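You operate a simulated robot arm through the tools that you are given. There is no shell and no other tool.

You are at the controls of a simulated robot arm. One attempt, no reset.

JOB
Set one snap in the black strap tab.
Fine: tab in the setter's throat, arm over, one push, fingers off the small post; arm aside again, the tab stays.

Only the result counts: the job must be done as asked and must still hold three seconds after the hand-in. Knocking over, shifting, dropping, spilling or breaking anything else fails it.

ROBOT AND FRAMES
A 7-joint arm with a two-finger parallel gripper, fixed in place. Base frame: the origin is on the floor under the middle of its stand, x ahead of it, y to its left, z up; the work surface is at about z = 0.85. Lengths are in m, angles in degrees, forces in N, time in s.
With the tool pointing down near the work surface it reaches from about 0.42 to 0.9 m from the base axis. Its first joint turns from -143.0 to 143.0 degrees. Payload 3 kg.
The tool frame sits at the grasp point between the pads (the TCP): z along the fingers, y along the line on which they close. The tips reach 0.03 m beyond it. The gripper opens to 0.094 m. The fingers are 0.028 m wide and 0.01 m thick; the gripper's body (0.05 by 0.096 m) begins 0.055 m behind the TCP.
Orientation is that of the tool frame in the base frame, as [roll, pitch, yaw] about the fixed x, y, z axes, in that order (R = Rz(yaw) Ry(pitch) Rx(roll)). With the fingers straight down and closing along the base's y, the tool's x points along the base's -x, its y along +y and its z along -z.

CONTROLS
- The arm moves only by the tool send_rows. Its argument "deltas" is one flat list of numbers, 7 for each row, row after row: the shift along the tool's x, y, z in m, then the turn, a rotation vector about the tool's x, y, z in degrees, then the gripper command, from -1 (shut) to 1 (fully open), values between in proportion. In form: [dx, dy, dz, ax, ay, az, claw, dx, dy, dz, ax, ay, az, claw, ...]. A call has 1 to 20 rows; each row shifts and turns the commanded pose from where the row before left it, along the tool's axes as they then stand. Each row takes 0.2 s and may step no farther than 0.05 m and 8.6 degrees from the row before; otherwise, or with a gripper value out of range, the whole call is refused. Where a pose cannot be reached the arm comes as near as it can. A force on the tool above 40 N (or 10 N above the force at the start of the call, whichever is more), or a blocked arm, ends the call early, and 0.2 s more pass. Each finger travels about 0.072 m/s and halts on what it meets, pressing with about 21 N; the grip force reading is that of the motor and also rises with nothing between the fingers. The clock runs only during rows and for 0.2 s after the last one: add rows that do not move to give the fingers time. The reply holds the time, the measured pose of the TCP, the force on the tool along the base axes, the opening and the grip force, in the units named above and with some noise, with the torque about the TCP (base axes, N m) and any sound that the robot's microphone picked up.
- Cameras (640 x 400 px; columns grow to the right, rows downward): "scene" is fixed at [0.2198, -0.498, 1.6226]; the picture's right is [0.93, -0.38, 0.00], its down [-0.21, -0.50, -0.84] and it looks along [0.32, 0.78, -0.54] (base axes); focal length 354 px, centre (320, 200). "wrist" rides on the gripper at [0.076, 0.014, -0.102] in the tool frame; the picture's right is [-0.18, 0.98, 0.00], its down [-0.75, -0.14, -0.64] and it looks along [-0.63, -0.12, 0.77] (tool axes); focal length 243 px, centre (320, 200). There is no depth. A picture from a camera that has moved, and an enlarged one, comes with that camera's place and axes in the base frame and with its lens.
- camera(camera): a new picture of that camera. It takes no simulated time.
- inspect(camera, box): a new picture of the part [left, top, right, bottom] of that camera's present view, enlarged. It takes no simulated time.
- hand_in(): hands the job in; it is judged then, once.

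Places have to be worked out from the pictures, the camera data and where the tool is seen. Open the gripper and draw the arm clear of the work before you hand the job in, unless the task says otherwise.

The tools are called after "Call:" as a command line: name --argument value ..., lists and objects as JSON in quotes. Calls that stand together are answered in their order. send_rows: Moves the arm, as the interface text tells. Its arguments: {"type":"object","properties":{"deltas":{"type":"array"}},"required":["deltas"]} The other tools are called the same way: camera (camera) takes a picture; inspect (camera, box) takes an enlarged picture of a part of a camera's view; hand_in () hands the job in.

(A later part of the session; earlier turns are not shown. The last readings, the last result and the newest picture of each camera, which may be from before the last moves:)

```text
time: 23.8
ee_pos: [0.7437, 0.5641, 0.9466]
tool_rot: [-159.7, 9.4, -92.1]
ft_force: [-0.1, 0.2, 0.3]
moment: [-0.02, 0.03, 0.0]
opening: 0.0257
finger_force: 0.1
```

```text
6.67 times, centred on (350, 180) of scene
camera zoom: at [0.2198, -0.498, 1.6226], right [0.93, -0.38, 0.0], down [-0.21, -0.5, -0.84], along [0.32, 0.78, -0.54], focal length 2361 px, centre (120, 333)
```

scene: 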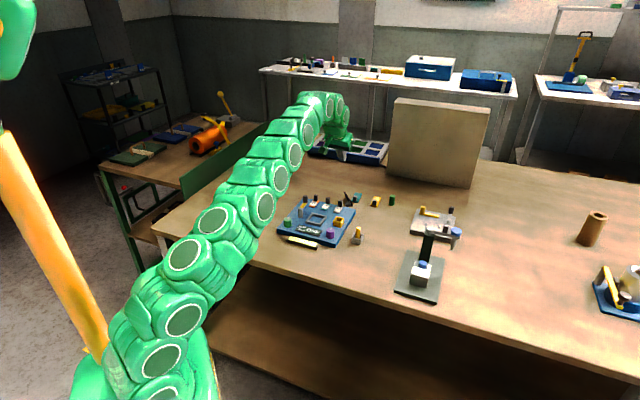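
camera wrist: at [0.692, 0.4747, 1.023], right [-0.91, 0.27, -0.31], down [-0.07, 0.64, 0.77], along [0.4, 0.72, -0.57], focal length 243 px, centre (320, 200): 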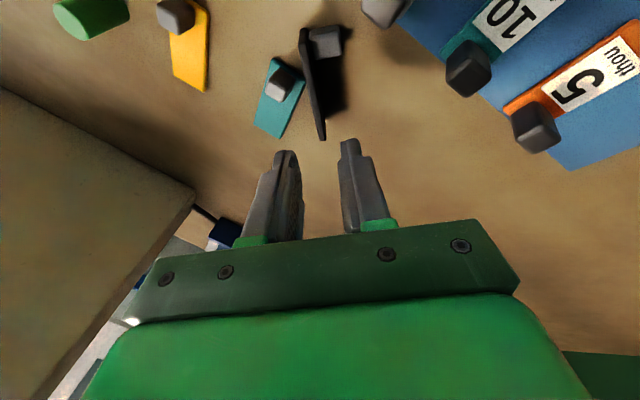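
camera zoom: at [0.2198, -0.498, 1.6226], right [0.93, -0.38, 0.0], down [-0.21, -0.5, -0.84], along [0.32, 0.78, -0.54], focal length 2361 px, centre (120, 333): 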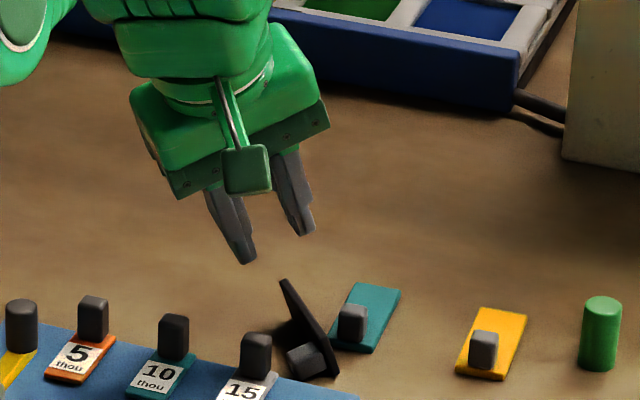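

The plate is edge-on and centred between the fingers (lateral offset near 0), with its top edge about 75 mm ahead along the tool axis. I'll advance 58 mm along the fingers to straddle it, then check.

Call:
send_rows --deltas '[0, 0, 0.02, 0, 0, 0, -0.447, 0, 0, 0.02, 0, 0, 0, -0.447, 0, 0, 0.012, 0, 0, 0, -0.447, 0, 0, 0.006, 0, 0, 0, -0.447, 0, 0, 0, 0, 0, 0, -0.447]'

Call:
inspect --camera "wrist" --box '[240, 90, 400, 210]'

Call:
inspect --camera "scene" --box '[320, 170, 380, 215]'

```text
time: 25.0
ee_pos: [0.766, 0.5709, 0.893]
tool_rot: [-159.6, 9.4, -92.1]
ft_force: [-0.9, 0.3, -0.4]
moment: [0.0, 0.02, -0.01]
opening: 0.026
finger_force: 0.0
```

```text
3.33 times, centred on (320, 150) of wrist
camera zoom: at [0.7126, 0.4832, 0.9684], right [-0.91, 0.27, -0.31], down [-0.07, 0.64, 0.77], along [0.4, 0.72, -0.57], focal length 809 px, centre (320, 367)
```

zoom: 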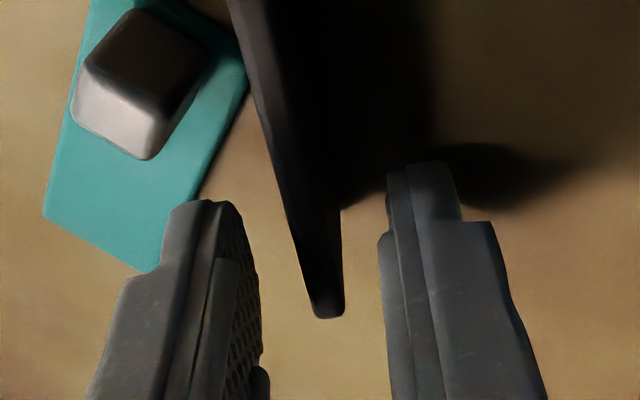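

```text
8.89 times, centred on (350, 192) of scene
camera zoom: at [0.2198, -0.498, 1.6226], right [0.93, -0.38, 0.0], down [-0.21, -0.5, -0.84], along [0.32, 0.78, -0.54], focal length 3148 px, centre (53, 267)
```

zoom: 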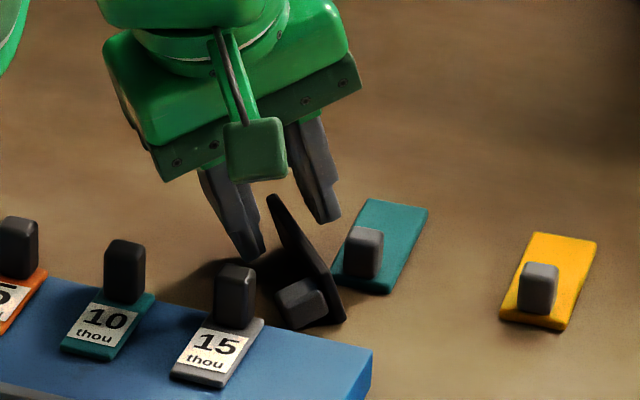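

No contact so far and the fingers straddle the plate's far end. I'll go 2.5 mm deeper, then close gently.

Call:
send_rows --deltas '[0, 0, 0.0025, 0, 0, 0, -0.447, 0, 0, 0, 0, 0, 0, -0.447]'

Call:
send_rows --deltas '[0, 0, 0, 0, 0, 0, -0.7, 0, 0, 0, 0, 0, 0, -0.85, 0, 0, 0, 0, 0, 0, -1, 0, 0, 0, 0, 0, 0, -1, 0, 0, 0, 0, 0, 0, -1]'

Call:
inspect --camera "wrist" --box '[240, 60, 400, 180]'

Call:
inspect --camera "scene" --box '[320, 170, 380, 215]'

```text
time: 25.6
ee_pos: [0.7649, 0.5706, 0.8887]
tool_rot: [-159.7, 9.4, -92.1]
ft_force: [0.2, 0.7, 0.3]
moment: [-0.03, -0.01, -0.01]
opening: 0.026
finger_force: 0.1
```

```text
time: 26.8
ee_pos: [0.766, 0.5723, 0.889]
tool_rot: [-159.7, 9.3, -92.1]
ft_force: [0.5, 0.8, 1.4]
moment: [-0.06, -0.01, 0.0]
opening: 0.0049
finger_force: 20.3
```

```text
3.33 times, centred on (320, 120) of wrist
camera zoom: at [0.7133, 0.4829, 0.9661], right [-0.91, 0.27, -0.31], down [-0.07, 0.64, 0.77], along [0.4, 0.72, -0.57], focal length 809 px, centre (320, 467)
```

zoom: 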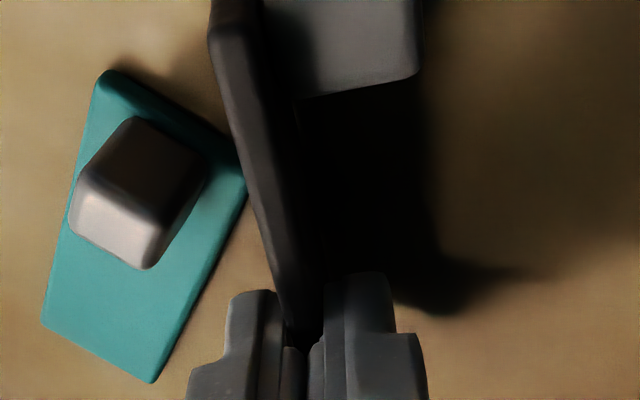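

```text
8.89 times, centred on (350, 192) of scene
camera zoom: at [0.2198, -0.498, 1.6226], right [0.93, -0.38, 0.0], down [-0.21, -0.5, -0.84], along [0.32, 0.78, -0.54], focal length 3148 px, centre (53, 267)
```

zoom: 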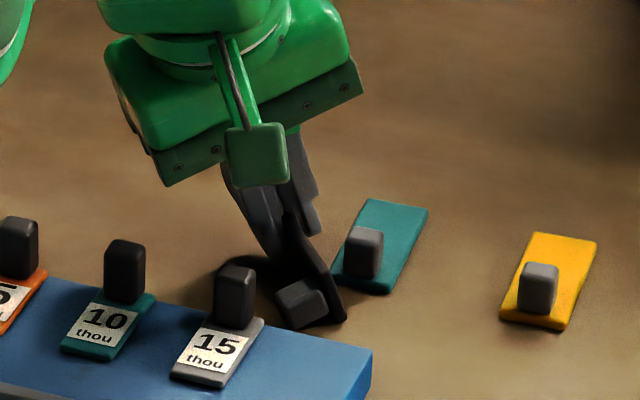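

Gripped across the plate (4.9 mm, 20 N). I'll lift slowly, 1 cm at first, and check it holds.

Call:
send_rows --deltas '[-0.0008, -0.0017, -0.0046, 0, 0, 0, -1, -0.0008, -0.0017, -0.0046, 0, 0, 0, -1, 0, 0, 0, 0, 0, 0, -1]'

Call:
inspect --camera "scene" --box '[320, 170, 380, 215]'

Call:
inspect --camera "wrist" --box '[240, 60, 400, 180]'

```text
time: 27.6
ee_pos: [0.7653, 0.5712, 0.8978]
tool_rot: [-159.8, 9.3, -92.0]
ft_force: [0.4, 0.7, -1.0]
moment: [-0.02, 0.02, -0.01]
opening: 0.0045
finger_force: 21.6
```

```text
8.89 times, centred on (350, 192) of scene
camera zoom: at [0.2198, -0.498, 1.6226], right [0.93, -0.38, 0.0], down [-0.21, -0.5, -0.84], along [0.32, 0.78, -0.54], focal length 3148 px, centre (53, 267)
```

zoom: 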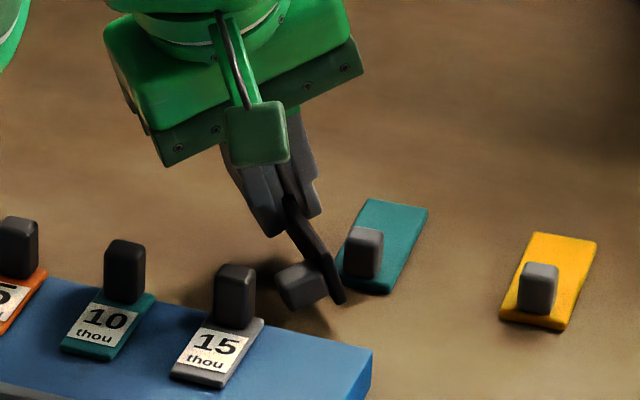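

```text
3.33 times, centred on (320, 120) of wrist
camera zoom: at [0.7128, 0.4827, 0.976], right [-0.91, 0.27, -0.31], down [-0.07, 0.64, 0.77], along [0.4, 0.72, -0.57], focal length 809 px, centre (320, 467)
```

zoom: 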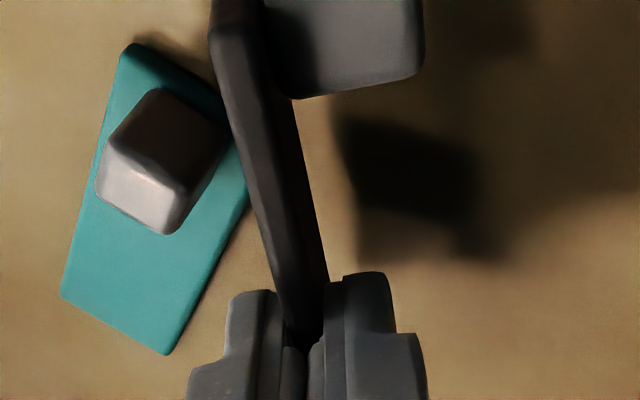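

The tab lifts cleanly and stays aligned. Continuing upward slowly.

Call:
send_rows --deltas '[-0.0016, -0.0034, -0.0093, 0, 0, 0, -1, -0.0016, -0.0034, -0.0093, 0, 0, 0, -1, -0.0016, -0.0034, -0.0093, 0, 0, 0, -1, -0.0016, -0.0034, -0.0093, 0, 0, 0, -1, -0.0016, -0.0034, -0.0093, 0, 0, 0, -1, -0.0016, -0.0034, -0.0093, 0, 0, 0, -1, -0.0016, -0.0034, -0.0093, 0, 0, 0, -1, -0.0016, -0.0034, -0.0093, 0, 0, 0, -1, -0.0016, -0.0034, -0.0093, 0, 0, 0, -1, -0.0016, -0.0034, -0.0093, 0, 0, 0, -1, 0, 0, 0, 0, 0, 0, -1]'

Call:
inspect --camera "wrist" --box '[240, 60, 400, 180]'

Call:
inspect --camera "scene" --box '[290, 130, 410, 215]'

```text
time: 30.0
ee_pos: [0.7646, 0.5712, 0.9993]
tool_rot: [-159.7, 9.4, -92.1]
ft_force: [-0.7, 0.1, -0.3]
moment: [0.04, 0.04, 0.01]
opening: 0.0047
finger_force: 20.8
```

```text
3.33 times, centred on (320, 120) of wrist
camera zoom: at [0.7123, 0.483, 1.0772], right [-0.91, 0.27, -0.31], down [-0.07, 0.64, 0.77], along [0.4, 0.72, -0.57], focal length 809 px, centre (320, 467)
```

zoom: 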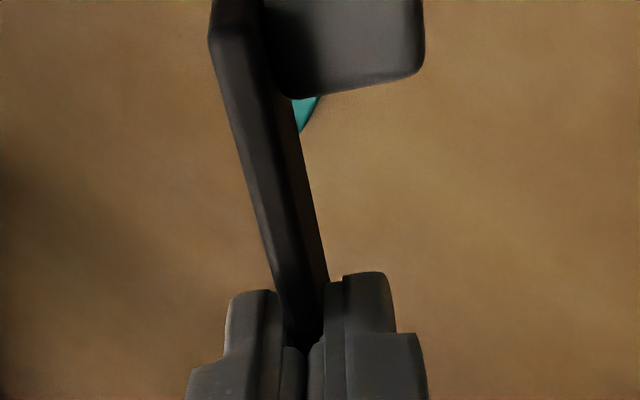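

```text
4.71 times, centred on (350, 172) of scene
camera zoom: at [0.2198, -0.498, 1.6226], right [0.93, -0.38, 0.0], down [-0.21, -0.5, -0.84], along [0.32, 0.78, -0.54], focal length 1666 px, centre (179, 329)
```

zoom: 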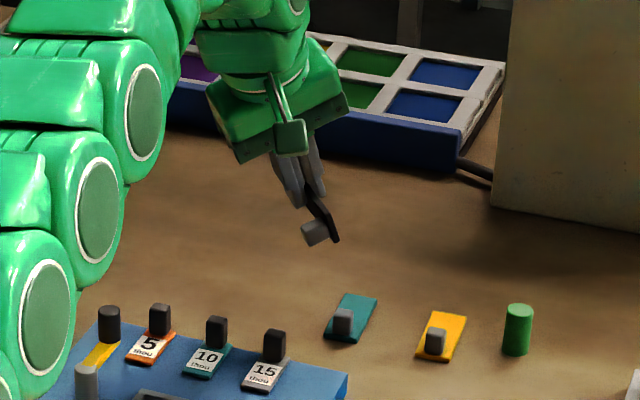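

The tab is held firmly. I'll carry it gently to the free table area around (0.66, 0.22), well above everything.

Call:
send_rows --deltas '[0.02675, 0.0075, -0.01425, 0, 0, 0, -1, 0.02675, 0.0075, -0.01425, 0, 0, 0, -1, 0.02675, 0.0075, -0.01425, 0, 0, 0, -1, 0.02675, 0.0075, -0.01425, 0, 0, 0, -1, 0.02675, 0.0075, -0.01425, 0, 0, 0, -1, 0.02675, 0.0075, -0.01425, 0, 0, 0, -1, 0.02675, 0.0075, -0.01425, 0, 0, 0, -1, 0.02675, 0.0075, -0.01425, 0, 0, 0, -1, 0.032, -0.003, -0.0045, 0, 0, 0, -1, 0.032, -0.003, -0.0045, 0, 0, 0, -1, 0.032, -0.003, -0.0045, 0, 0, 0, -1, 0.032, -0.003, -0.0045, 0, 0, 0, -1, 0, 0, 0, 0, 0, 0, -1]'

Call:
camera --camera "scene"

Call:
camera --camera "wrist"

```text
time: 32.8
ee_pos: [0.662, 0.2198, 1.0501]
tool_rot: [-159.8, 9.3, -92.1]
ft_force: [0.6, 0.2, -0.4]
moment: [0.01, 0.02, 0.03]
opening: 0.0048
finger_force: 21.2
```

```text
taken
```

scene: 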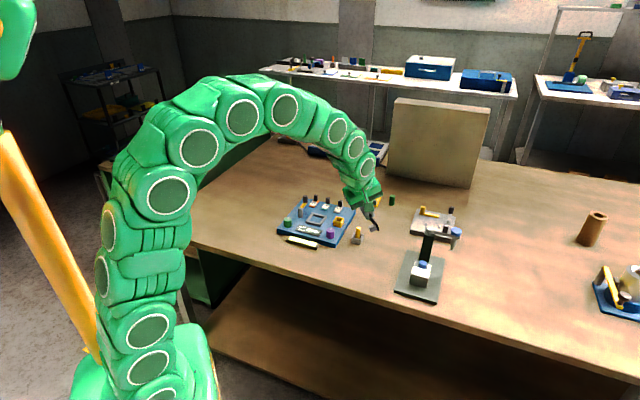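

```text
taken
camera wrist: at [0.6096, 0.1311, 1.1273], right [-0.91, 0.27, -0.31], down [-0.07, 0.64, 0.77], along [0.4, 0.72, -0.57], focal length 243 px, centre (320, 200)
```

wrist: 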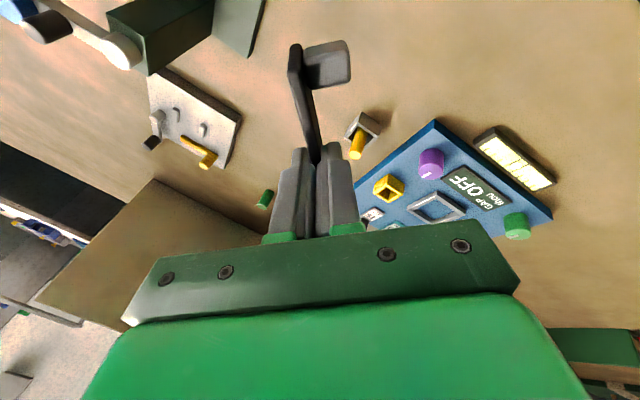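

Still gripped. Now I'll yaw the tool about the vertical so the tab ends pointing along +x with the camera on the robot's side.

Call:
send_rows --deltas '[0, 0, 0, 1.305, 2.736, 7.405, -1, 0, 0, 0, 1.305, 2.736, 7.405, -1, 0, 0, 0, 1.305, 2.736, 7.405, -1, 0, 0, 0, 1.305, 2.736, 7.405, -1, 0, 0, 0, 1.305, 2.736, 7.405, -1, 0, 0, 0, 1.305, 2.736, 7.405, -1, 0, 0, 0, 1.305, 2.736, 7.405, -1, 0, 0, 0, 1.305, 2.736, 7.405, -1, 0, 0, 0, 1.305, 2.736, 7.405, -1, 0, 0, 0, 1.305, 2.736, 7.405, -1, 0, 0, 0, 1.305, 2.736, 7.405, -1, 0, 0, 0, 0, 0, 0, -1]'

Call:
camera --camera "wrist"

```text
time: 35.4
ee_pos: [0.6603, 0.2194, 1.0483]
tool_rot: [-159.7, 9.2, 179.7]
ft_force: [0.2, -0.9, -0.2]
moment: [-0.02, -0.01, -0.01]
opening: 0.0048
finger_force: 21.6
```

```text
taken
camera wrist: at [0.5712, 0.2685, 1.1263], right [0.24, 0.92, -0.31], down [0.64, 0.09, 0.76], along [0.73, -0.38, -0.57], focal length 243 px, centre (320, 200)
```

wrist: 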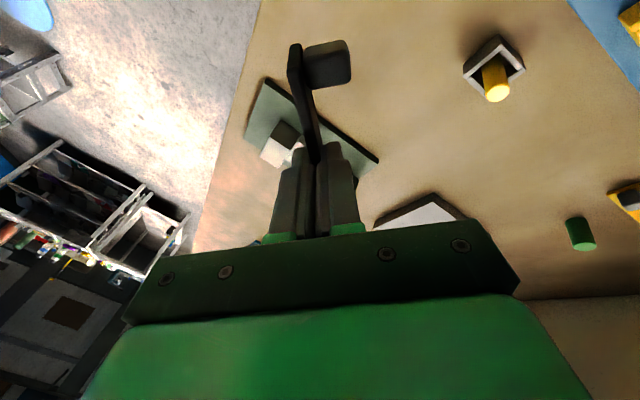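

The tab is still aligned in the grip, its post now pointing left and down. I'll roll the tool 60° about the tab's long axis so the post points up and left, staying at height.

Call:
send_rows --deltas '[0, 0, 0, -8.44, 0, 1.49, -1, 0, 0, 0, -8.44, 0, 1.49, -1, 0, 0, 0, -8.44, 0, 1.49, -1, 0, 0, 0, -8.44, 0, 1.49, -1, 0, 0, 0, -8.44, 0, 1.49, -1, 0, 0, 0, -8.44, 0, 1.49, -1, 0, 0, 0, -8.44, 0, 1.49, -1, 0, 0, 0, 0, 0, 0, -1]'

Call:
camera --camera "scene"

Call:
camera --camera "wrist"

```text
time: 37.2
ee_pos: [0.6598, 0.2184, 1.049]
tool_rot: [139.5, 7.5, 169.9]
ft_force: [0.2, -0.8, -0.7]
moment: [-0.02, -0.04, -0.01]
opening: 0.0047
finger_force: 21.6
```

```text
taken
```

scene: 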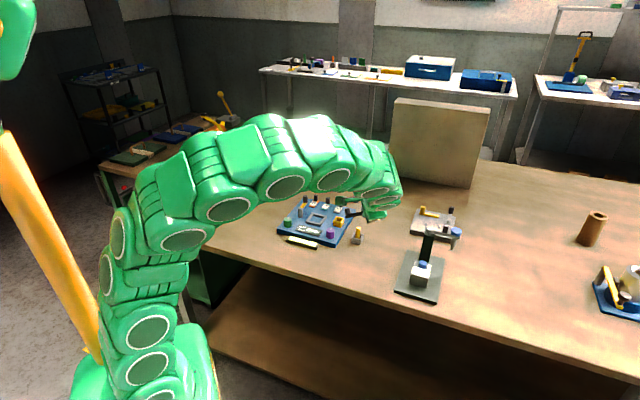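

```text
taken
camera wrist: at [0.5654, 0.1793, 1.1254], right [0.23, 0.72, 0.66], down [0.59, -0.64, 0.49], along [0.77, 0.28, -0.57], focal length 243 px, centre (320, 200)
```

wrist: 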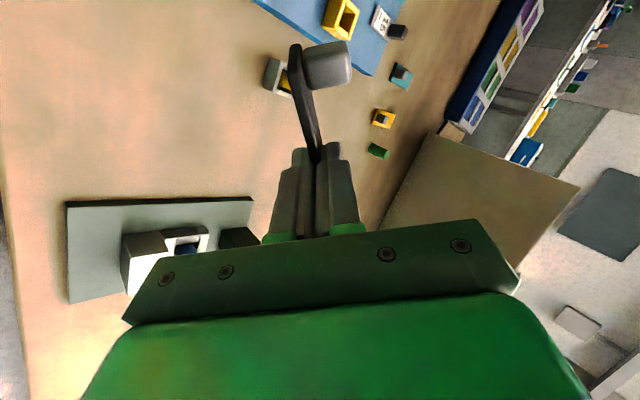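

The roll is right: the post points 40° up and the long axis is horizontal. I'll lower it towards the free table spot, stopping with the lower edge about 9 mm above the surface.

Call:
send_rows --deltas '[0.0002, -0.0196, 0.0246, 0, 0, 0, -1, 0.0002, -0.0196, 0.0246, 0, 0, 0, -1, 0.0002, -0.0196, 0.0246, 0, 0, 0, -1, 0.0002, -0.0196, 0.0246, 0, 0, 0, -1, 0.0002, -0.0196, 0.0246, 0, 0, 0, -1, 0, 0, 0, 0, 0, 0, -1]'

Call:
inspect --camera "wrist" --box '[220, 10, 420, 160]'

Call:
inspect --camera "scene" --box '[320, 190, 440, 280]'

```text
time: 38.6
ee_pos: [0.6828, 0.2212, 0.8917]
tool_rot: [139.6, 7.6, 170.0]
ft_force: [0.6, 0.5, -0.2]
moment: [0.01, -0.02, -0.02]
opening: 0.0048
finger_force: 21.1
```

```text
2.67 times, centred on (320, 85) of wrist
camera zoom: at [0.5874, 0.1818, 0.9673], right [0.23, 0.72, 0.66], down [0.59, -0.64, 0.49], along [0.77, 0.28, -0.57], focal length 647 px, centre (320, 507)
```

zoom: 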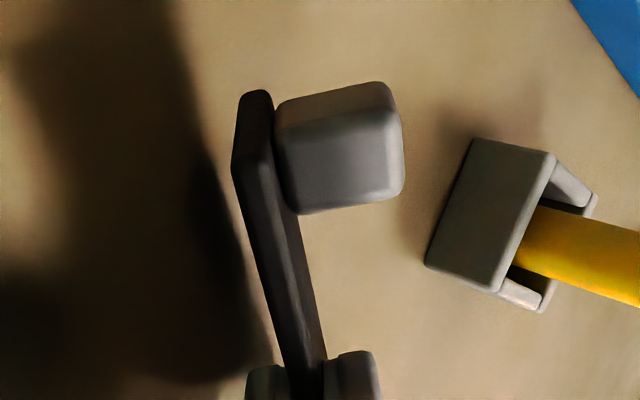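

```text
4.44 times, centred on (380, 235) of scene
camera zoom: at [0.2198, -0.498, 1.6226], right [0.93, -0.38, 0.0], down [-0.21, -0.5, -0.84], along [0.32, 0.78, -0.54], focal length 1574 px, centre (53, 44)
```

zoom: 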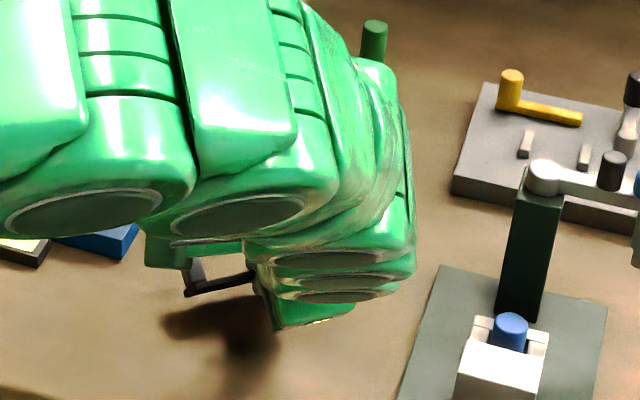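

The tab is just above the table, clear of the cup. I'll go down in 2 mm steps, watching the force for table contact.

Call:
send_rows --deltas '[0.00026, -0.0013, 0.0015, 0, 0, 0, -1, 0.00026, -0.0013, 0.0015, 0, 0, 0, -1, 0.00026, -0.0013, 0.0015, 0, 0, 0, -1, 0, 0, 0, 0, 0, 0, -1]'

Call:
inspect --camera "scene" --box '[335, 225, 395, 270]'

```text
time: 39.6
ee_pos: [0.682, 0.2212, 0.8875]
tool_rot: [139.6, 7.6, 169.9]
ft_force: [-0.2, 0.1, -0.1]
moment: [0.0, 0.0, 0.0]
opening: 0.0048
finger_force: 20.5
```

```text
8.89 times, centred on (365, 248) of scene
camera zoom: at [0.2198, -0.498, 1.6226], right [0.93, -0.38, 0.0], down [-0.21, -0.5, -0.84], along [0.32, 0.78, -0.54], focal length 3148 px, centre (-80, -222)
```

zoom: 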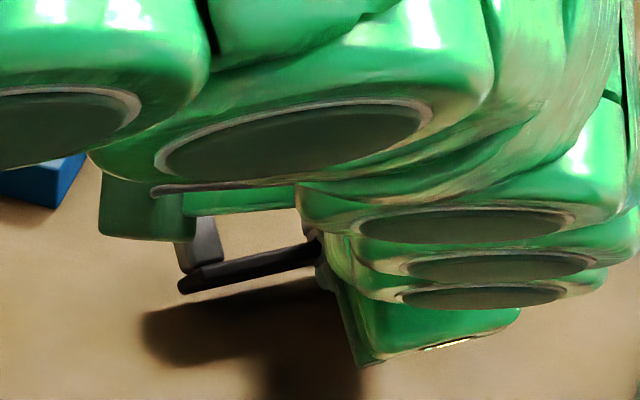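

No contact yet. Continuing down a few more millimetres.

Call:
send_rows --deltas '[0.00026, -0.0013, 0.0015, 0, 0, 0, -1, 0.00026, -0.0013, 0.0015, 0, 0, 0, -1, 0, 0, 0, 0, 0, 0, -1]'

Call:
inspect --camera "scene" --box '[335, 225, 395, 270]'

```text
time: 40.4
ee_pos: [0.6821, 0.2206, 0.8825]
tool_rot: [139.7, 7.5, 169.9]
ft_force: [-0.2, 0.8, -0.9]
moment: [-0.01, 0.03, 0.03]
opening: 0.0047
finger_force: 20.8
```

```text
8.89 times, centred on (365, 248) of scene
camera zoom: at [0.2198, -0.498, 1.6226], right [0.93, -0.38, 0.0], down [-0.21, -0.5, -0.84], along [0.32, 0.78, -0.54], focal length 3148 px, centre (-80, -222)
```

zoom: 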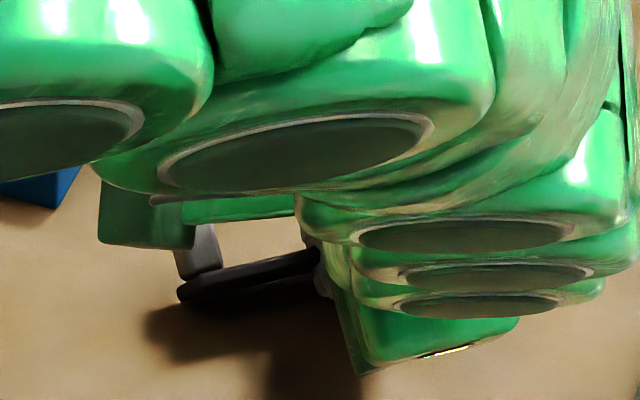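

Still free of contact; two more small steps down.

Call:
send_rows --deltas '[0.0002, -0.00097, 0.00113, 0, 0, 0, -1, 0, 0, 0, 0, 0, 0, -1]'

Call:
send_rows --deltas '[0.0002, -0.00097, 0.00113, 0, 0, 0, -1, 0, 0, 0, 0, 0, 0, -1]'

```text
time: 41.0
ee_pos: [0.6816, 0.2212, 0.8823]
tool_rot: [139.5, 7.5, 169.9]
ft_force: [-3.4, -2.4, 16.9]
moment: [0.12, 0.21, 0.04]
opening: 0.0046
finger_force: 21.0
```

```text
time: 41.4
ee_pos: [0.6821, 0.2206, 0.8824]
tool_rot: [139.4, 7.6, 169.8]
ft_force: [-11.4, -5.8, 21.0]
moment: [0.03, 0.46, 0.17]
opening: 0.0046
finger_force: 21.4
stopped in row 1: the force on the tool passed its limit at 47 N (the readings are from after the stop); the commanded pose is now the measured one
```

Contact at TCP z ≈ 0.882 (the stiff table raised the force). I back off 4 mm upward, so the tab's edge hangs just above the surface.

Call:
send_rows --deltas '[-0.00052, 0.0026, -0.003, 0, 0, 0, -1, 0, 0, 0, 0, 0, 0, -1]'

Call:
inspect --camera "wrist" --box '[220, 10, 420, 160]'

```text
time: 42.0
ee_pos: [0.6826, 0.2204, 0.8853]
tool_rot: [139.4, 7.6, 169.8]
ft_force: [-0.7, 0.0, -0.5]
moment: [0.02, 0.0, 0.05]
opening: 0.0047
finger_force: 21.0
```

```text
2.67 times, centred on (320, 85) of wrist
camera zoom: at [0.5867, 0.181, 0.9614], right [0.23, 0.72, 0.66], down [0.59, -0.64, 0.49], along [0.77, 0.28, -0.57], focal length 647 px, centre (320, 507)
```

zoom: 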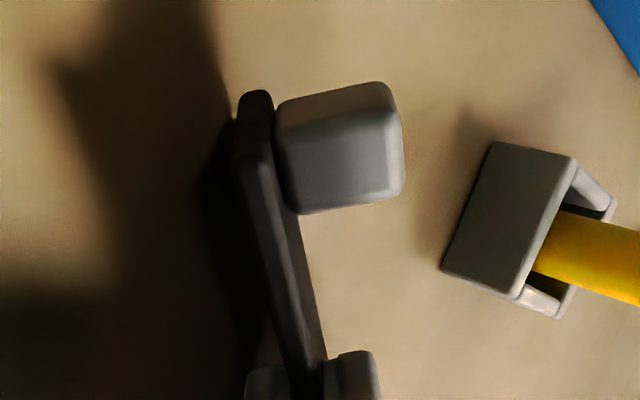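

The grip is unchanged. Now I open slightly (to about 14 mm) so the tab settles onto its lower edge, leaning on the lower finger.

Call:
send_rows --deltas '[0, 0, 0, 0, 0, 0, -0.85, -0.0003, 0.0013, -0.0015, 0, 0, 0, -0.7, 0, 0, 0, 0, 0, 0, -0.7]'

Call:
inspect --camera "wrist" --box '[220, 10, 420, 160]'

Call:
inspect --camera "scene" --box '[335, 225, 395, 270]'

```text
time: 42.8
ee_pos: [0.6819, 0.2223, 0.8878]
tool_rot: [139.4, 7.5, 169.7]
ft_force: [-0.2, 0.3, -0.7]
moment: [-0.01, 0.02, 0.0]
opening: 0.014
finger_force: 0.0
```

```text
2.67 times, centred on (320, 85) of wrist
camera zoom: at [0.5863, 0.1814, 0.9638], right [0.23, 0.72, 0.66], down [0.59, -0.64, 0.49], along [0.77, 0.28, -0.57], focal length 647 px, centre (320, 507)
```

zoom: 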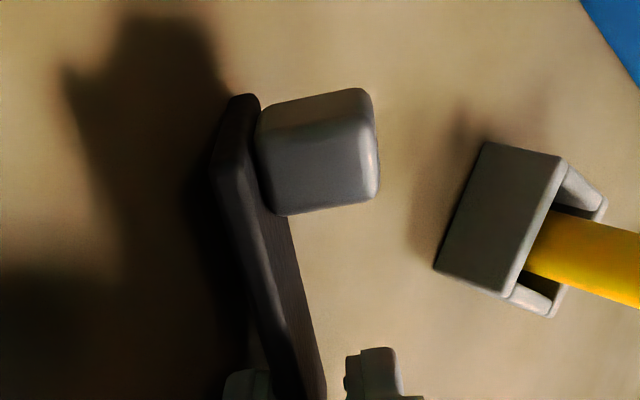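

```text
8.89 times, centred on (365, 248) of scene
camera zoom: at [0.2198, -0.498, 1.6226], right [0.93, -0.38, 0.0], down [-0.21, -0.5, -0.84], along [0.32, 0.78, -0.54], focal length 3148 px, centre (-80, -222)
```

zoom: 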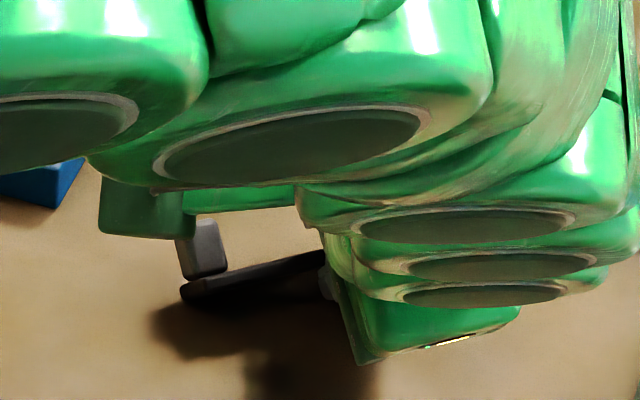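

The tab rests on its lower edge, leaning on the lower finger. I'll withdraw the fingers slowly along their axis so it lies down flat, post up.

Call:
send_rows --deltas '[0, 0, -0.004, 0, 0, 0, -0.7, 0, 0, -0.004, 0, 0, 0, -0.7, 0, 0, -0.004, 0, 0, 0, -0.7, 0, 0, 0, 0, 0, 0, -0.7]'

Call:
inspect --camera "wrist" --box '[220, 10, 420, 160]'

Call:
inspect --camera "scene" --box '[335, 225, 395, 270]'

```text
time: 43.8
ee_pos: [0.6793, 0.2139, 0.8967]
tool_rot: [139.4, 7.6, 169.8]
ft_force: [-0.1, -0.3, -0.6]
moment: [0.0, 0.01, -0.01]
opening: 0.0142
finger_force: 0.0
```

```text
2.67 times, centred on (320, 85) of wrist
camera zoom: at [0.5838, 0.1736, 0.9724], right [0.23, 0.72, 0.66], down [0.59, -0.64, 0.49], along [0.77, 0.28, -0.57], focal length 647 px, centre (320, 507)
```

zoom: 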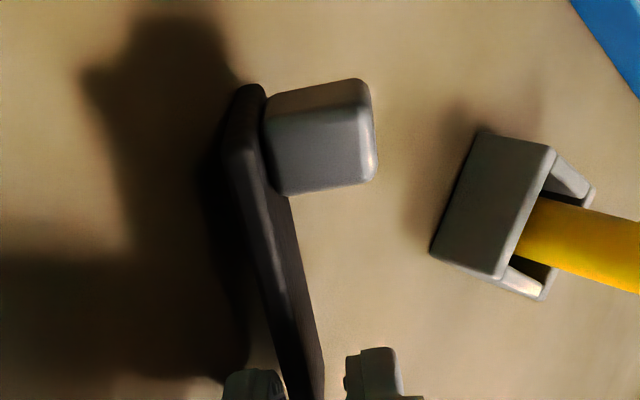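

```text
8.89 times, centred on (365, 248) of scene
camera zoom: at [0.2198, -0.498, 1.6226], right [0.93, -0.38, 0.0], down [-0.21, -0.5, -0.84], along [0.32, 0.78, -0.54], focal length 3148 px, centre (-80, -222)
```

zoom: 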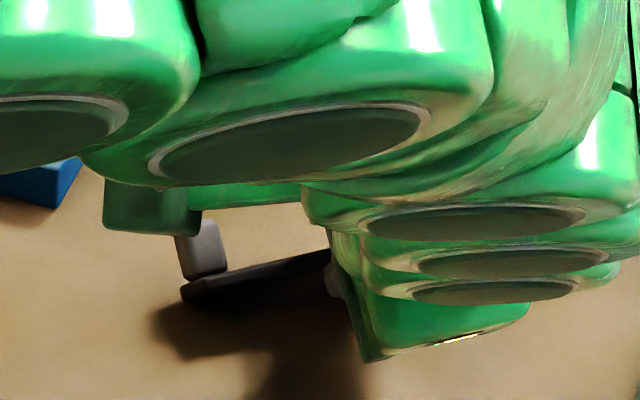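

The tab stays put while the finger slides out. Continuing the withdrawal.

Call:
send_rows --deltas '[0, 0, -0.004, 0, 0, 0, -0.7, 0, 0, -0.004, 0, 0, 0, -0.7, 0, 0, -0.004, 0, 0, 0, -0.7, 0, 0, 0, 0, 0, 0, -0.7]'

Call:
inspect --camera "wrist" --box '[220, 10, 420, 160]'

Call:
inspect --camera "scene" --box '[335, 225, 395, 270]'

```text
time: 44.8
ee_pos: [0.6779, 0.2068, 0.9045]
tool_rot: [139.4, 7.7, 169.8]
ft_force: [0.5, -0.5, 0.0]
moment: [0.0, -0.03, -0.03]
opening: 0.014
finger_force: 0.0
```

```text
2.67 times, centred on (320, 85) of wrist
camera zoom: at [0.5812, 0.1665, 0.9816], right [0.23, 0.72, 0.66], down [0.59, -0.64, 0.49], along [0.77, 0.28, -0.57], focal length 647 px, centre (320, 507)
```

zoom: 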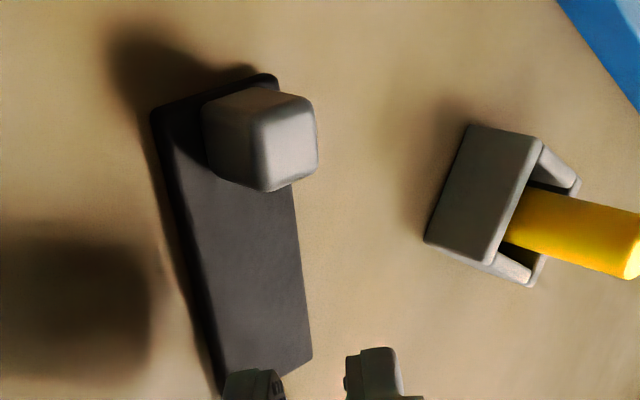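

```text
8.89 times, centred on (365, 248) of scene
camera zoom: at [0.2198, -0.498, 1.6226], right [0.93, -0.38, 0.0], down [-0.21, -0.5, -0.84], along [0.32, 0.78, -0.54], focal length 3148 px, centre (-80, -222)
```

zoom: 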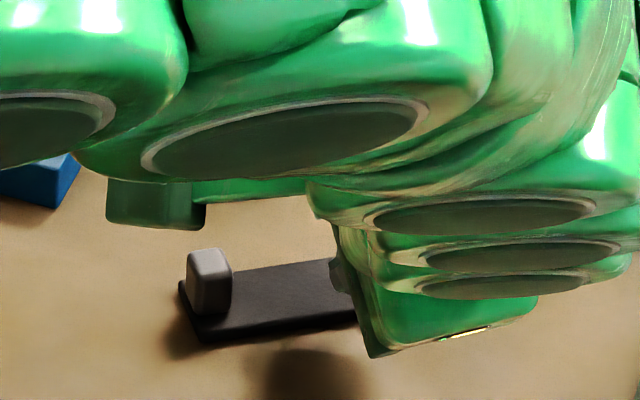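

The tab is now flat, post up, and undisturbed otherwise. I'll rise straight up and return the tool to vertical, aligned with the tab.

Call:
send_rows --deltas '[0, 0, -0.015, 0, 0, 0, -0.7, -0.0052, 0.0258, -0.0302, 0, 0, 0, -0.7, -0.0052, 0.0258, -0.0302, 0, 0, 0, -0.7, -0.0052, 0.0258, -0.0302, 0, 0, 0, -0.7, 0, 0, 0, 8, 1.89, -0.71, -0.4, 0, 0, 0, 8, 1.89, -0.71, -0.2, 0, 0, 0, 8, 1.89, -0.71, -0.064, 0, 0, 0, 8, 1.89, -0.71, -0.064, 0, 0, 0, 8, 1.89, -0.71, -0.064, 0, 0, 0, 0, 0, 0, -0.064]'

Call:
camera --camera "wrist"

Call:
camera --camera "scene"

```text
time: 47.0
ee_pos: [0.6748, 0.1971, 1.0382]
tool_rot: [180.0, 0.1, 176.3]
ft_force: [1.1, -0.1, 0.6]
moment: [0.0, 0.0, 0.0]
opening: 0.0439
finger_force: 0.0
```

```text
taken
camera wrist: at [0.5983, 0.216, 1.1399], right [0.25, 0.97, 0.0], down [0.74, -0.19, 0.64], along [0.62, -0.16, -0.77], focal length 243 px, centre (320, 200)
```

wrist: 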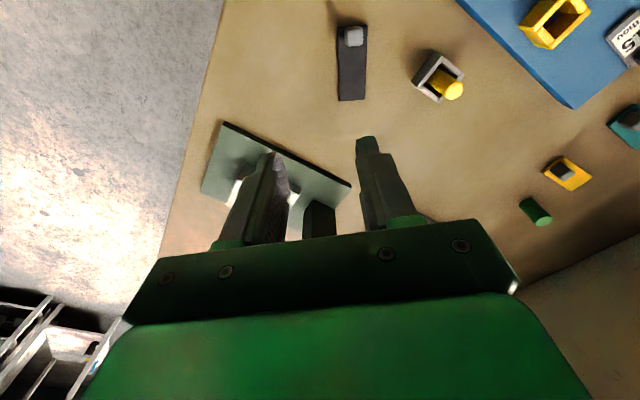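

```text
taken
```

scene: 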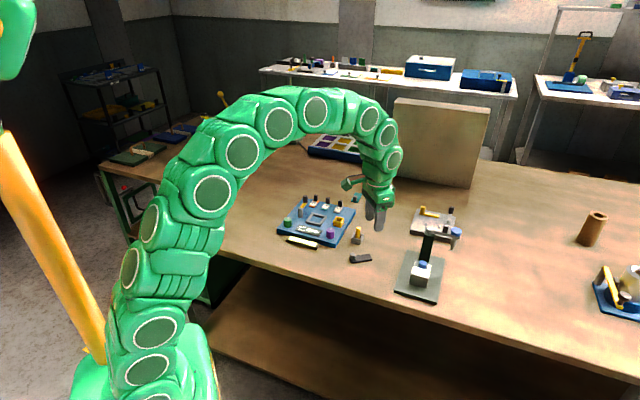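

Now enlarging the tab to localise it for a proper vertical pick.

Call:
inspect --camera "wrist" --box '[300, 10, 400, 110]'

Call:
inspect --camera "scene" --box '[335, 235, 395, 280]'

```text
4.00 times, centred on (350, 60) of wrist
camera zoom: at [0.5983, 0.216, 1.1399], right [0.25, 0.97, 0.0], down [0.74, -0.19, 0.64], along [0.62, -0.16, -0.77], focal length 970 px, centre (200, 760)
```

zoom: 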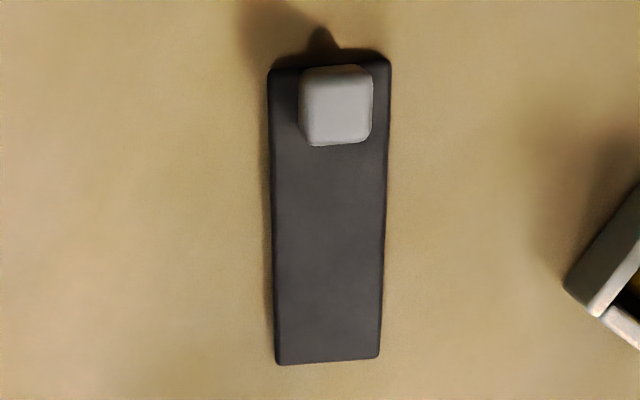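

```text
8.89 times, centred on (365, 258) of scene
camera zoom: at [0.2198, -0.498, 1.6226], right [0.93, -0.38, 0.0], down [-0.21, -0.5, -0.84], along [0.32, 0.78, -0.54], focal length 3148 px, centre (-80, -311)
```

zoom: 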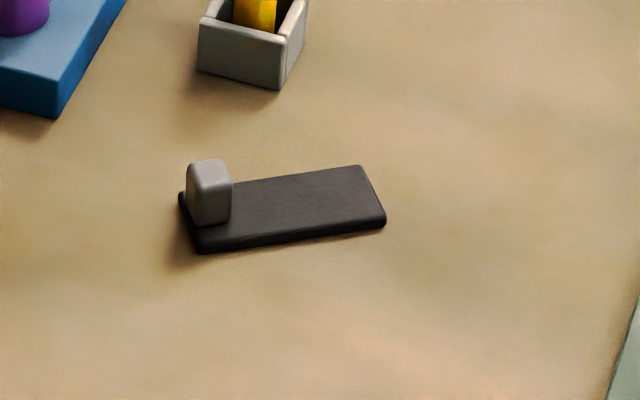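

I'll zoom in further on the post and take a better-centred look to remove the ambiguity about its position.

Call:
inspect --camera "wrist" --box '[330, 15, 380, 50]'

Call:
inspect --camera "scene" --box '[345, 247, 375, 267]'

```text
11.43 times, centred on (355, 32) of wrist
camera zoom: at [0.5983, 0.216, 1.1399], right [0.25, 0.97, 0.0], down [0.74, -0.19, 0.64], along [0.62, -0.16, -0.77], focal length 2773 px, centre (-80, 2114)
```

zoom: 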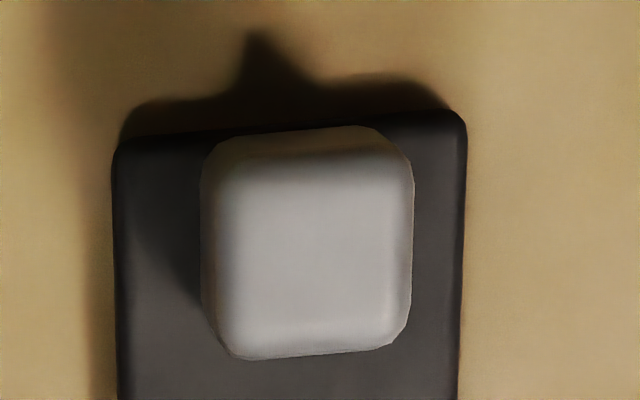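

```text
16.00 times, centred on (360, 257) of scene
camera zoom: at [0.2198, -0.498, 1.6226], right [0.93, -0.38, 0.0], down [-0.21, -0.5, -0.84], along [0.32, 0.78, -0.54], focal length 5666 px, centre (-320, -712)
```

zoom: 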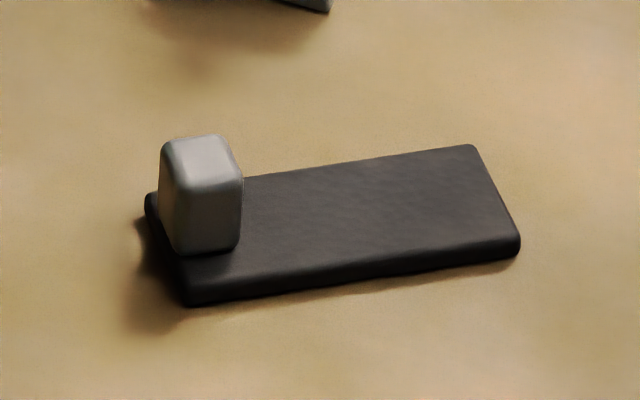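

The post is essentially flush with the tab's near end, centred near (0.634, 0.239), and the tab axis is about −10°. I'll align over it with a vertical tool and stop at a 9 cm higher check point.

Call:
send_rows --deltas '[0, 0, 0, 0, 0, 6.1, -0.064, 0.0158, 0.0115, 0.0293, 0, 0, 0, -0.064, 0.0158, 0.0115, 0.0293, 0, 0, 0, -0.064, 0.0158, 0.0115, 0.0293, 0, 0, 0, -0.064, 0, 0, 0, 0, 0, 0, -0.064]'

Call:
camera --camera "wrist"

Call:
inspect --camera "wrist" --box '[270, 60, 370, 160]'

Call:
inspect --camera "scene" --box '[330, 215, 400, 275]'

```text
time: 48.2
ee_pos: [0.6335, 0.2365, 0.949]
tool_rot: [179.9, 0.1, 170.2]
ft_force: [0.7, 0.6, -0.5]
moment: [0.02, -0.02, 0.04]
opening: 0.0439
finger_force: 0.2
```

```text
taken
camera wrist: at [0.561, 0.2636, 1.0514], right [0.35, 0.94, 0.0], down [0.72, -0.27, 0.64], along [0.6, -0.22, -0.77], focal length 243 px, centre (320, 200)
```

wrist: 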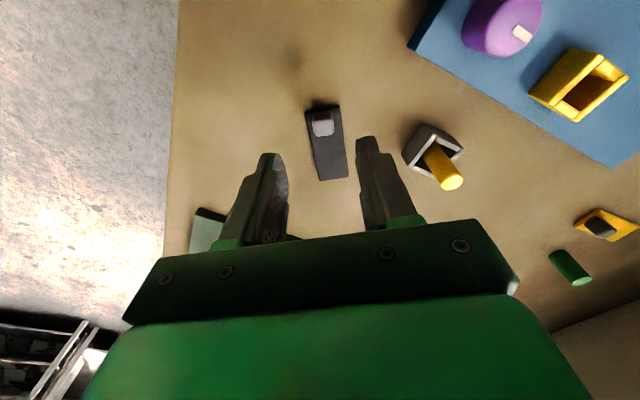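

```text
4.00 times, centred on (320, 110) of wrist
camera zoom: at [0.561, 0.2636, 1.0514], right [0.35, 0.94, 0.0], down [0.72, -0.27, 0.64], along [0.6, -0.22, -0.77], focal length 970 px, centre (320, 560)
```

zoom: 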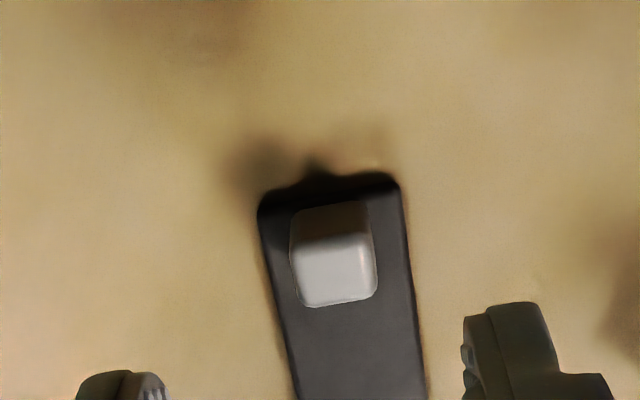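

```text
6.67 times, centred on (365, 245) of scene
camera zoom: at [0.2198, -0.498, 1.6226], right [0.93, -0.38, 0.0], down [-0.21, -0.5, -0.84], along [0.32, 0.78, -0.54], focal length 2361 px, centre (20, -100)
```

zoom: 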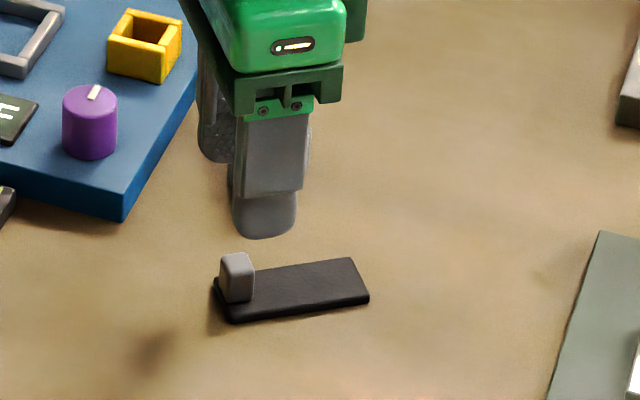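

Post centre measured at (0.6345, 0.240), so I correct 3.6 mm laterally and descend until the tips are about 3 mm above the plate.

Call:
send_rows --deltas '[-0.0005, 0.0036, 0.03, 0, 0, 0, -0.064, 0, 0, 0.02, 0, 0, 0, -0.064, 0, 0, 0.01, 0, 0, 0, -0.064, 0, 0, 0, 0, 0, 0, -0.064]'

Call:
inspect --camera "wrist" --box '[240, 90, 400, 210]'

Call:
inspect --camera "scene" --box '[340, 235, 390, 275]'

```text
time: 49.2
ee_pos: [0.6341, 0.2408, 0.8898]
tool_rot: [-179.9, 0.1, 170.3]
ft_force: [0.0, -0.8, -0.5]
moment: [-0.04, 0.0, -0.01]
opening: 0.0439
finger_force: 0.2
```

```text
3.33 times, centred on (320, 150) of wrist
camera zoom: at [0.5618, 0.2677, 0.9911], right [0.35, 0.94, 0.0], down [0.72, -0.27, 0.64], along [0.6, -0.22, -0.77], focal length 809 px, centre (320, 367)
```

zoom: 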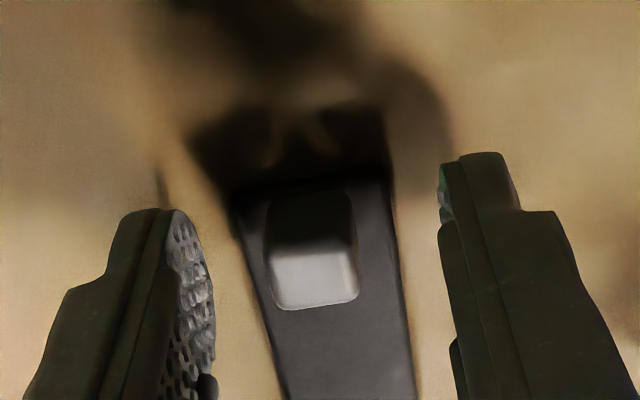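

```text
10.00 times, centred on (365, 255) of scene
camera zoom: at [0.2198, -0.498, 1.6226], right [0.93, -0.38, 0.0], down [-0.21, -0.5, -0.84], along [0.32, 0.78, -0.54], focal length 3541 px, centre (-130, -350)
```

zoom: 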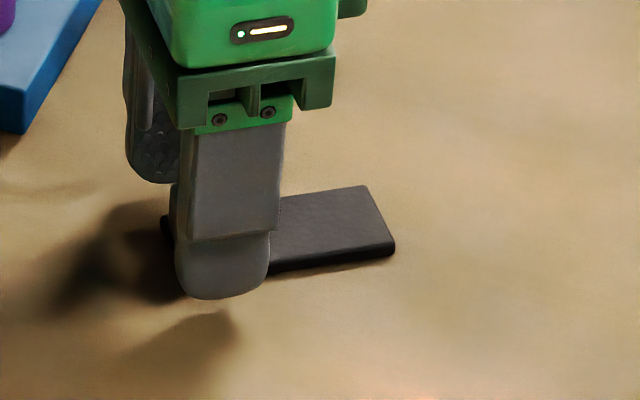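

Aligned with the post between the pads. Closing.

Call:
send_rows --deltas '[0, 0, 0, 0, 0, 0, -0.4, 0, 0, 0, 0, 0, 0, -0.7, 0, 0, 0, 0, 0, 0, -1, 0, 0, 0, 0, 0, 0, -1, 0, 0, 0, 0, 0, 0, -1]'

Call:
send_rows --deltas '[0, 0, -0.004, 0, 0, 0, -1, 0, 0, -0.004, 0, 0, 0, -1, 0, 0, 0, 0, 0, 0, -1]'

Call:
inspect --camera "scene" --box '[340, 235, 390, 275]'

Call:
inspect --camera "wrist" --box '[240, 90, 400, 210]'

```text
time: 50.4
ee_pos: [0.6353, 0.2405, 0.8904]
tool_rot: [180.0, 0.1, 170.3]
ft_force: [0.7, 0.3, 0.4]
moment: [0.0, -0.03, 0.0]
opening: 0.0151
finger_force: 20.7
```

```text
time: 51.2
ee_pos: [0.6342, 0.2407, 0.8972]
tool_rot: [-180.0, 0.1, 170.3]
ft_force: [-0.2, 0.1, -0.2]
moment: [-0.05, 0.0, 0.04]
opening: 0.0151
finger_force: 20.9
```

```text
10.00 times, centred on (365, 255) of scene
camera zoom: at [0.2198, -0.498, 1.6226], right [0.93, -0.38, 0.0], down [-0.21, -0.5, -0.84], along [0.32, 0.78, -0.54], focal length 3541 px, centre (-130, -350)
```

zoom: 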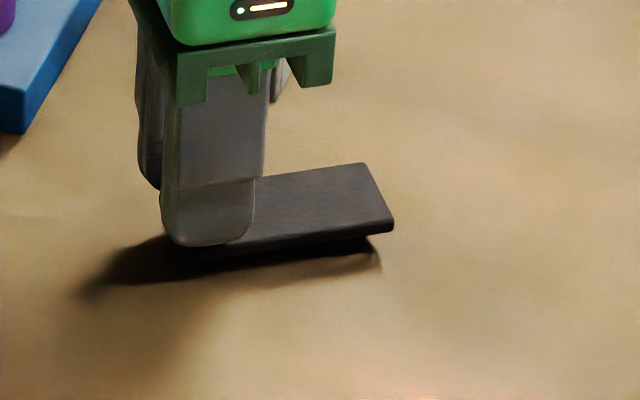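

```text
3.33 times, centred on (320, 150) of wrist
camera zoom: at [0.5615, 0.2682, 0.9994], right [0.35, 0.94, 0.0], down [0.72, -0.27, 0.64], along [0.6, -0.22, -0.77], focal length 809 px, centre (320, 367)
```

zoom: 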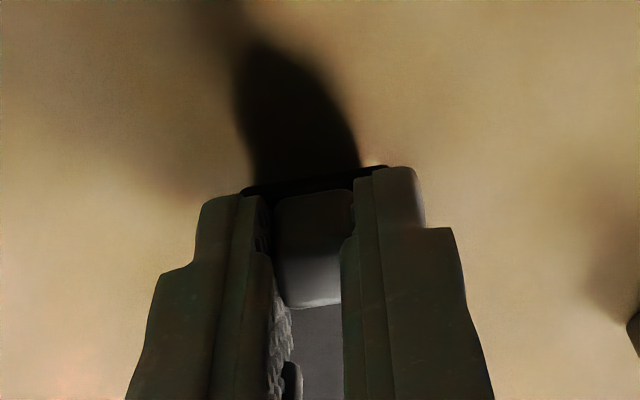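

The tab is lifted level and holds. Raising slowly by another 10 cm.

Call:
send_rows --deltas '[0, 0, -0.008, 0, 0, 0, -1, 0, 0, -0.01, 0, 0, 0, -1, 0, 0, -0.01, 0, 0, 0, -1, 0, 0, -0.012, 0, 0, 0, -1, 0, 0, -0.012, 0, 0, 0, -1, 0, 0, -0.012, 0, 0, 0, -1, 0, 0, -0.012, 0, 0, 0, -1, 0, 0, -0.012, 0, 0, 0, -1, 0, 0, -0.012, 0, 0, 0, -1, 0, 0, 0, 0, 0, 0, -1]'

Call:
inspect --camera "scene" --box '[330, 190, 410, 250]'

Call:
inspect --camera "wrist" --box '[240, 90, 400, 210]'

```text
time: 53.4
ee_pos: [0.6336, 0.2426, 0.998]
tool_rot: [-180.0, 0.2, 170.3]
ft_force: [-0.7, 0.3, 0.1]
moment: [0.03, -0.01, 0.01]
opening: 0.0147
finger_force: 21.2
```

```text
6.67 times, centred on (370, 220) of scene
camera zoom: at [0.2198, -0.498, 1.6226], right [0.93, -0.38, 0.0], down [-0.21, -0.5, -0.84], along [0.32, 0.78, -0.54], focal length 2361 px, centre (-13, 67)
```

zoom: 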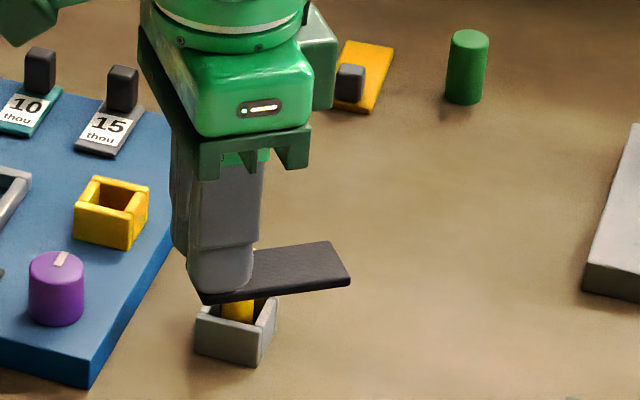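

```text
3.33 times, centred on (320, 150) of wrist
camera zoom: at [0.5606, 0.2697, 1.1], right [0.35, 0.94, 0.0], down [0.72, -0.27, 0.64], along [0.6, -0.22, -0.77], focal length 809 px, centre (320, 367)
```

zoom: 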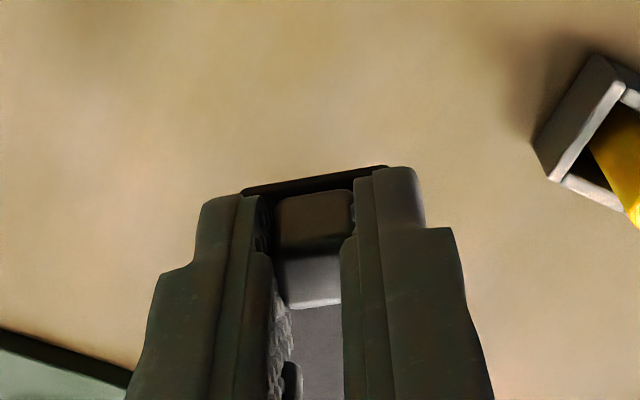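

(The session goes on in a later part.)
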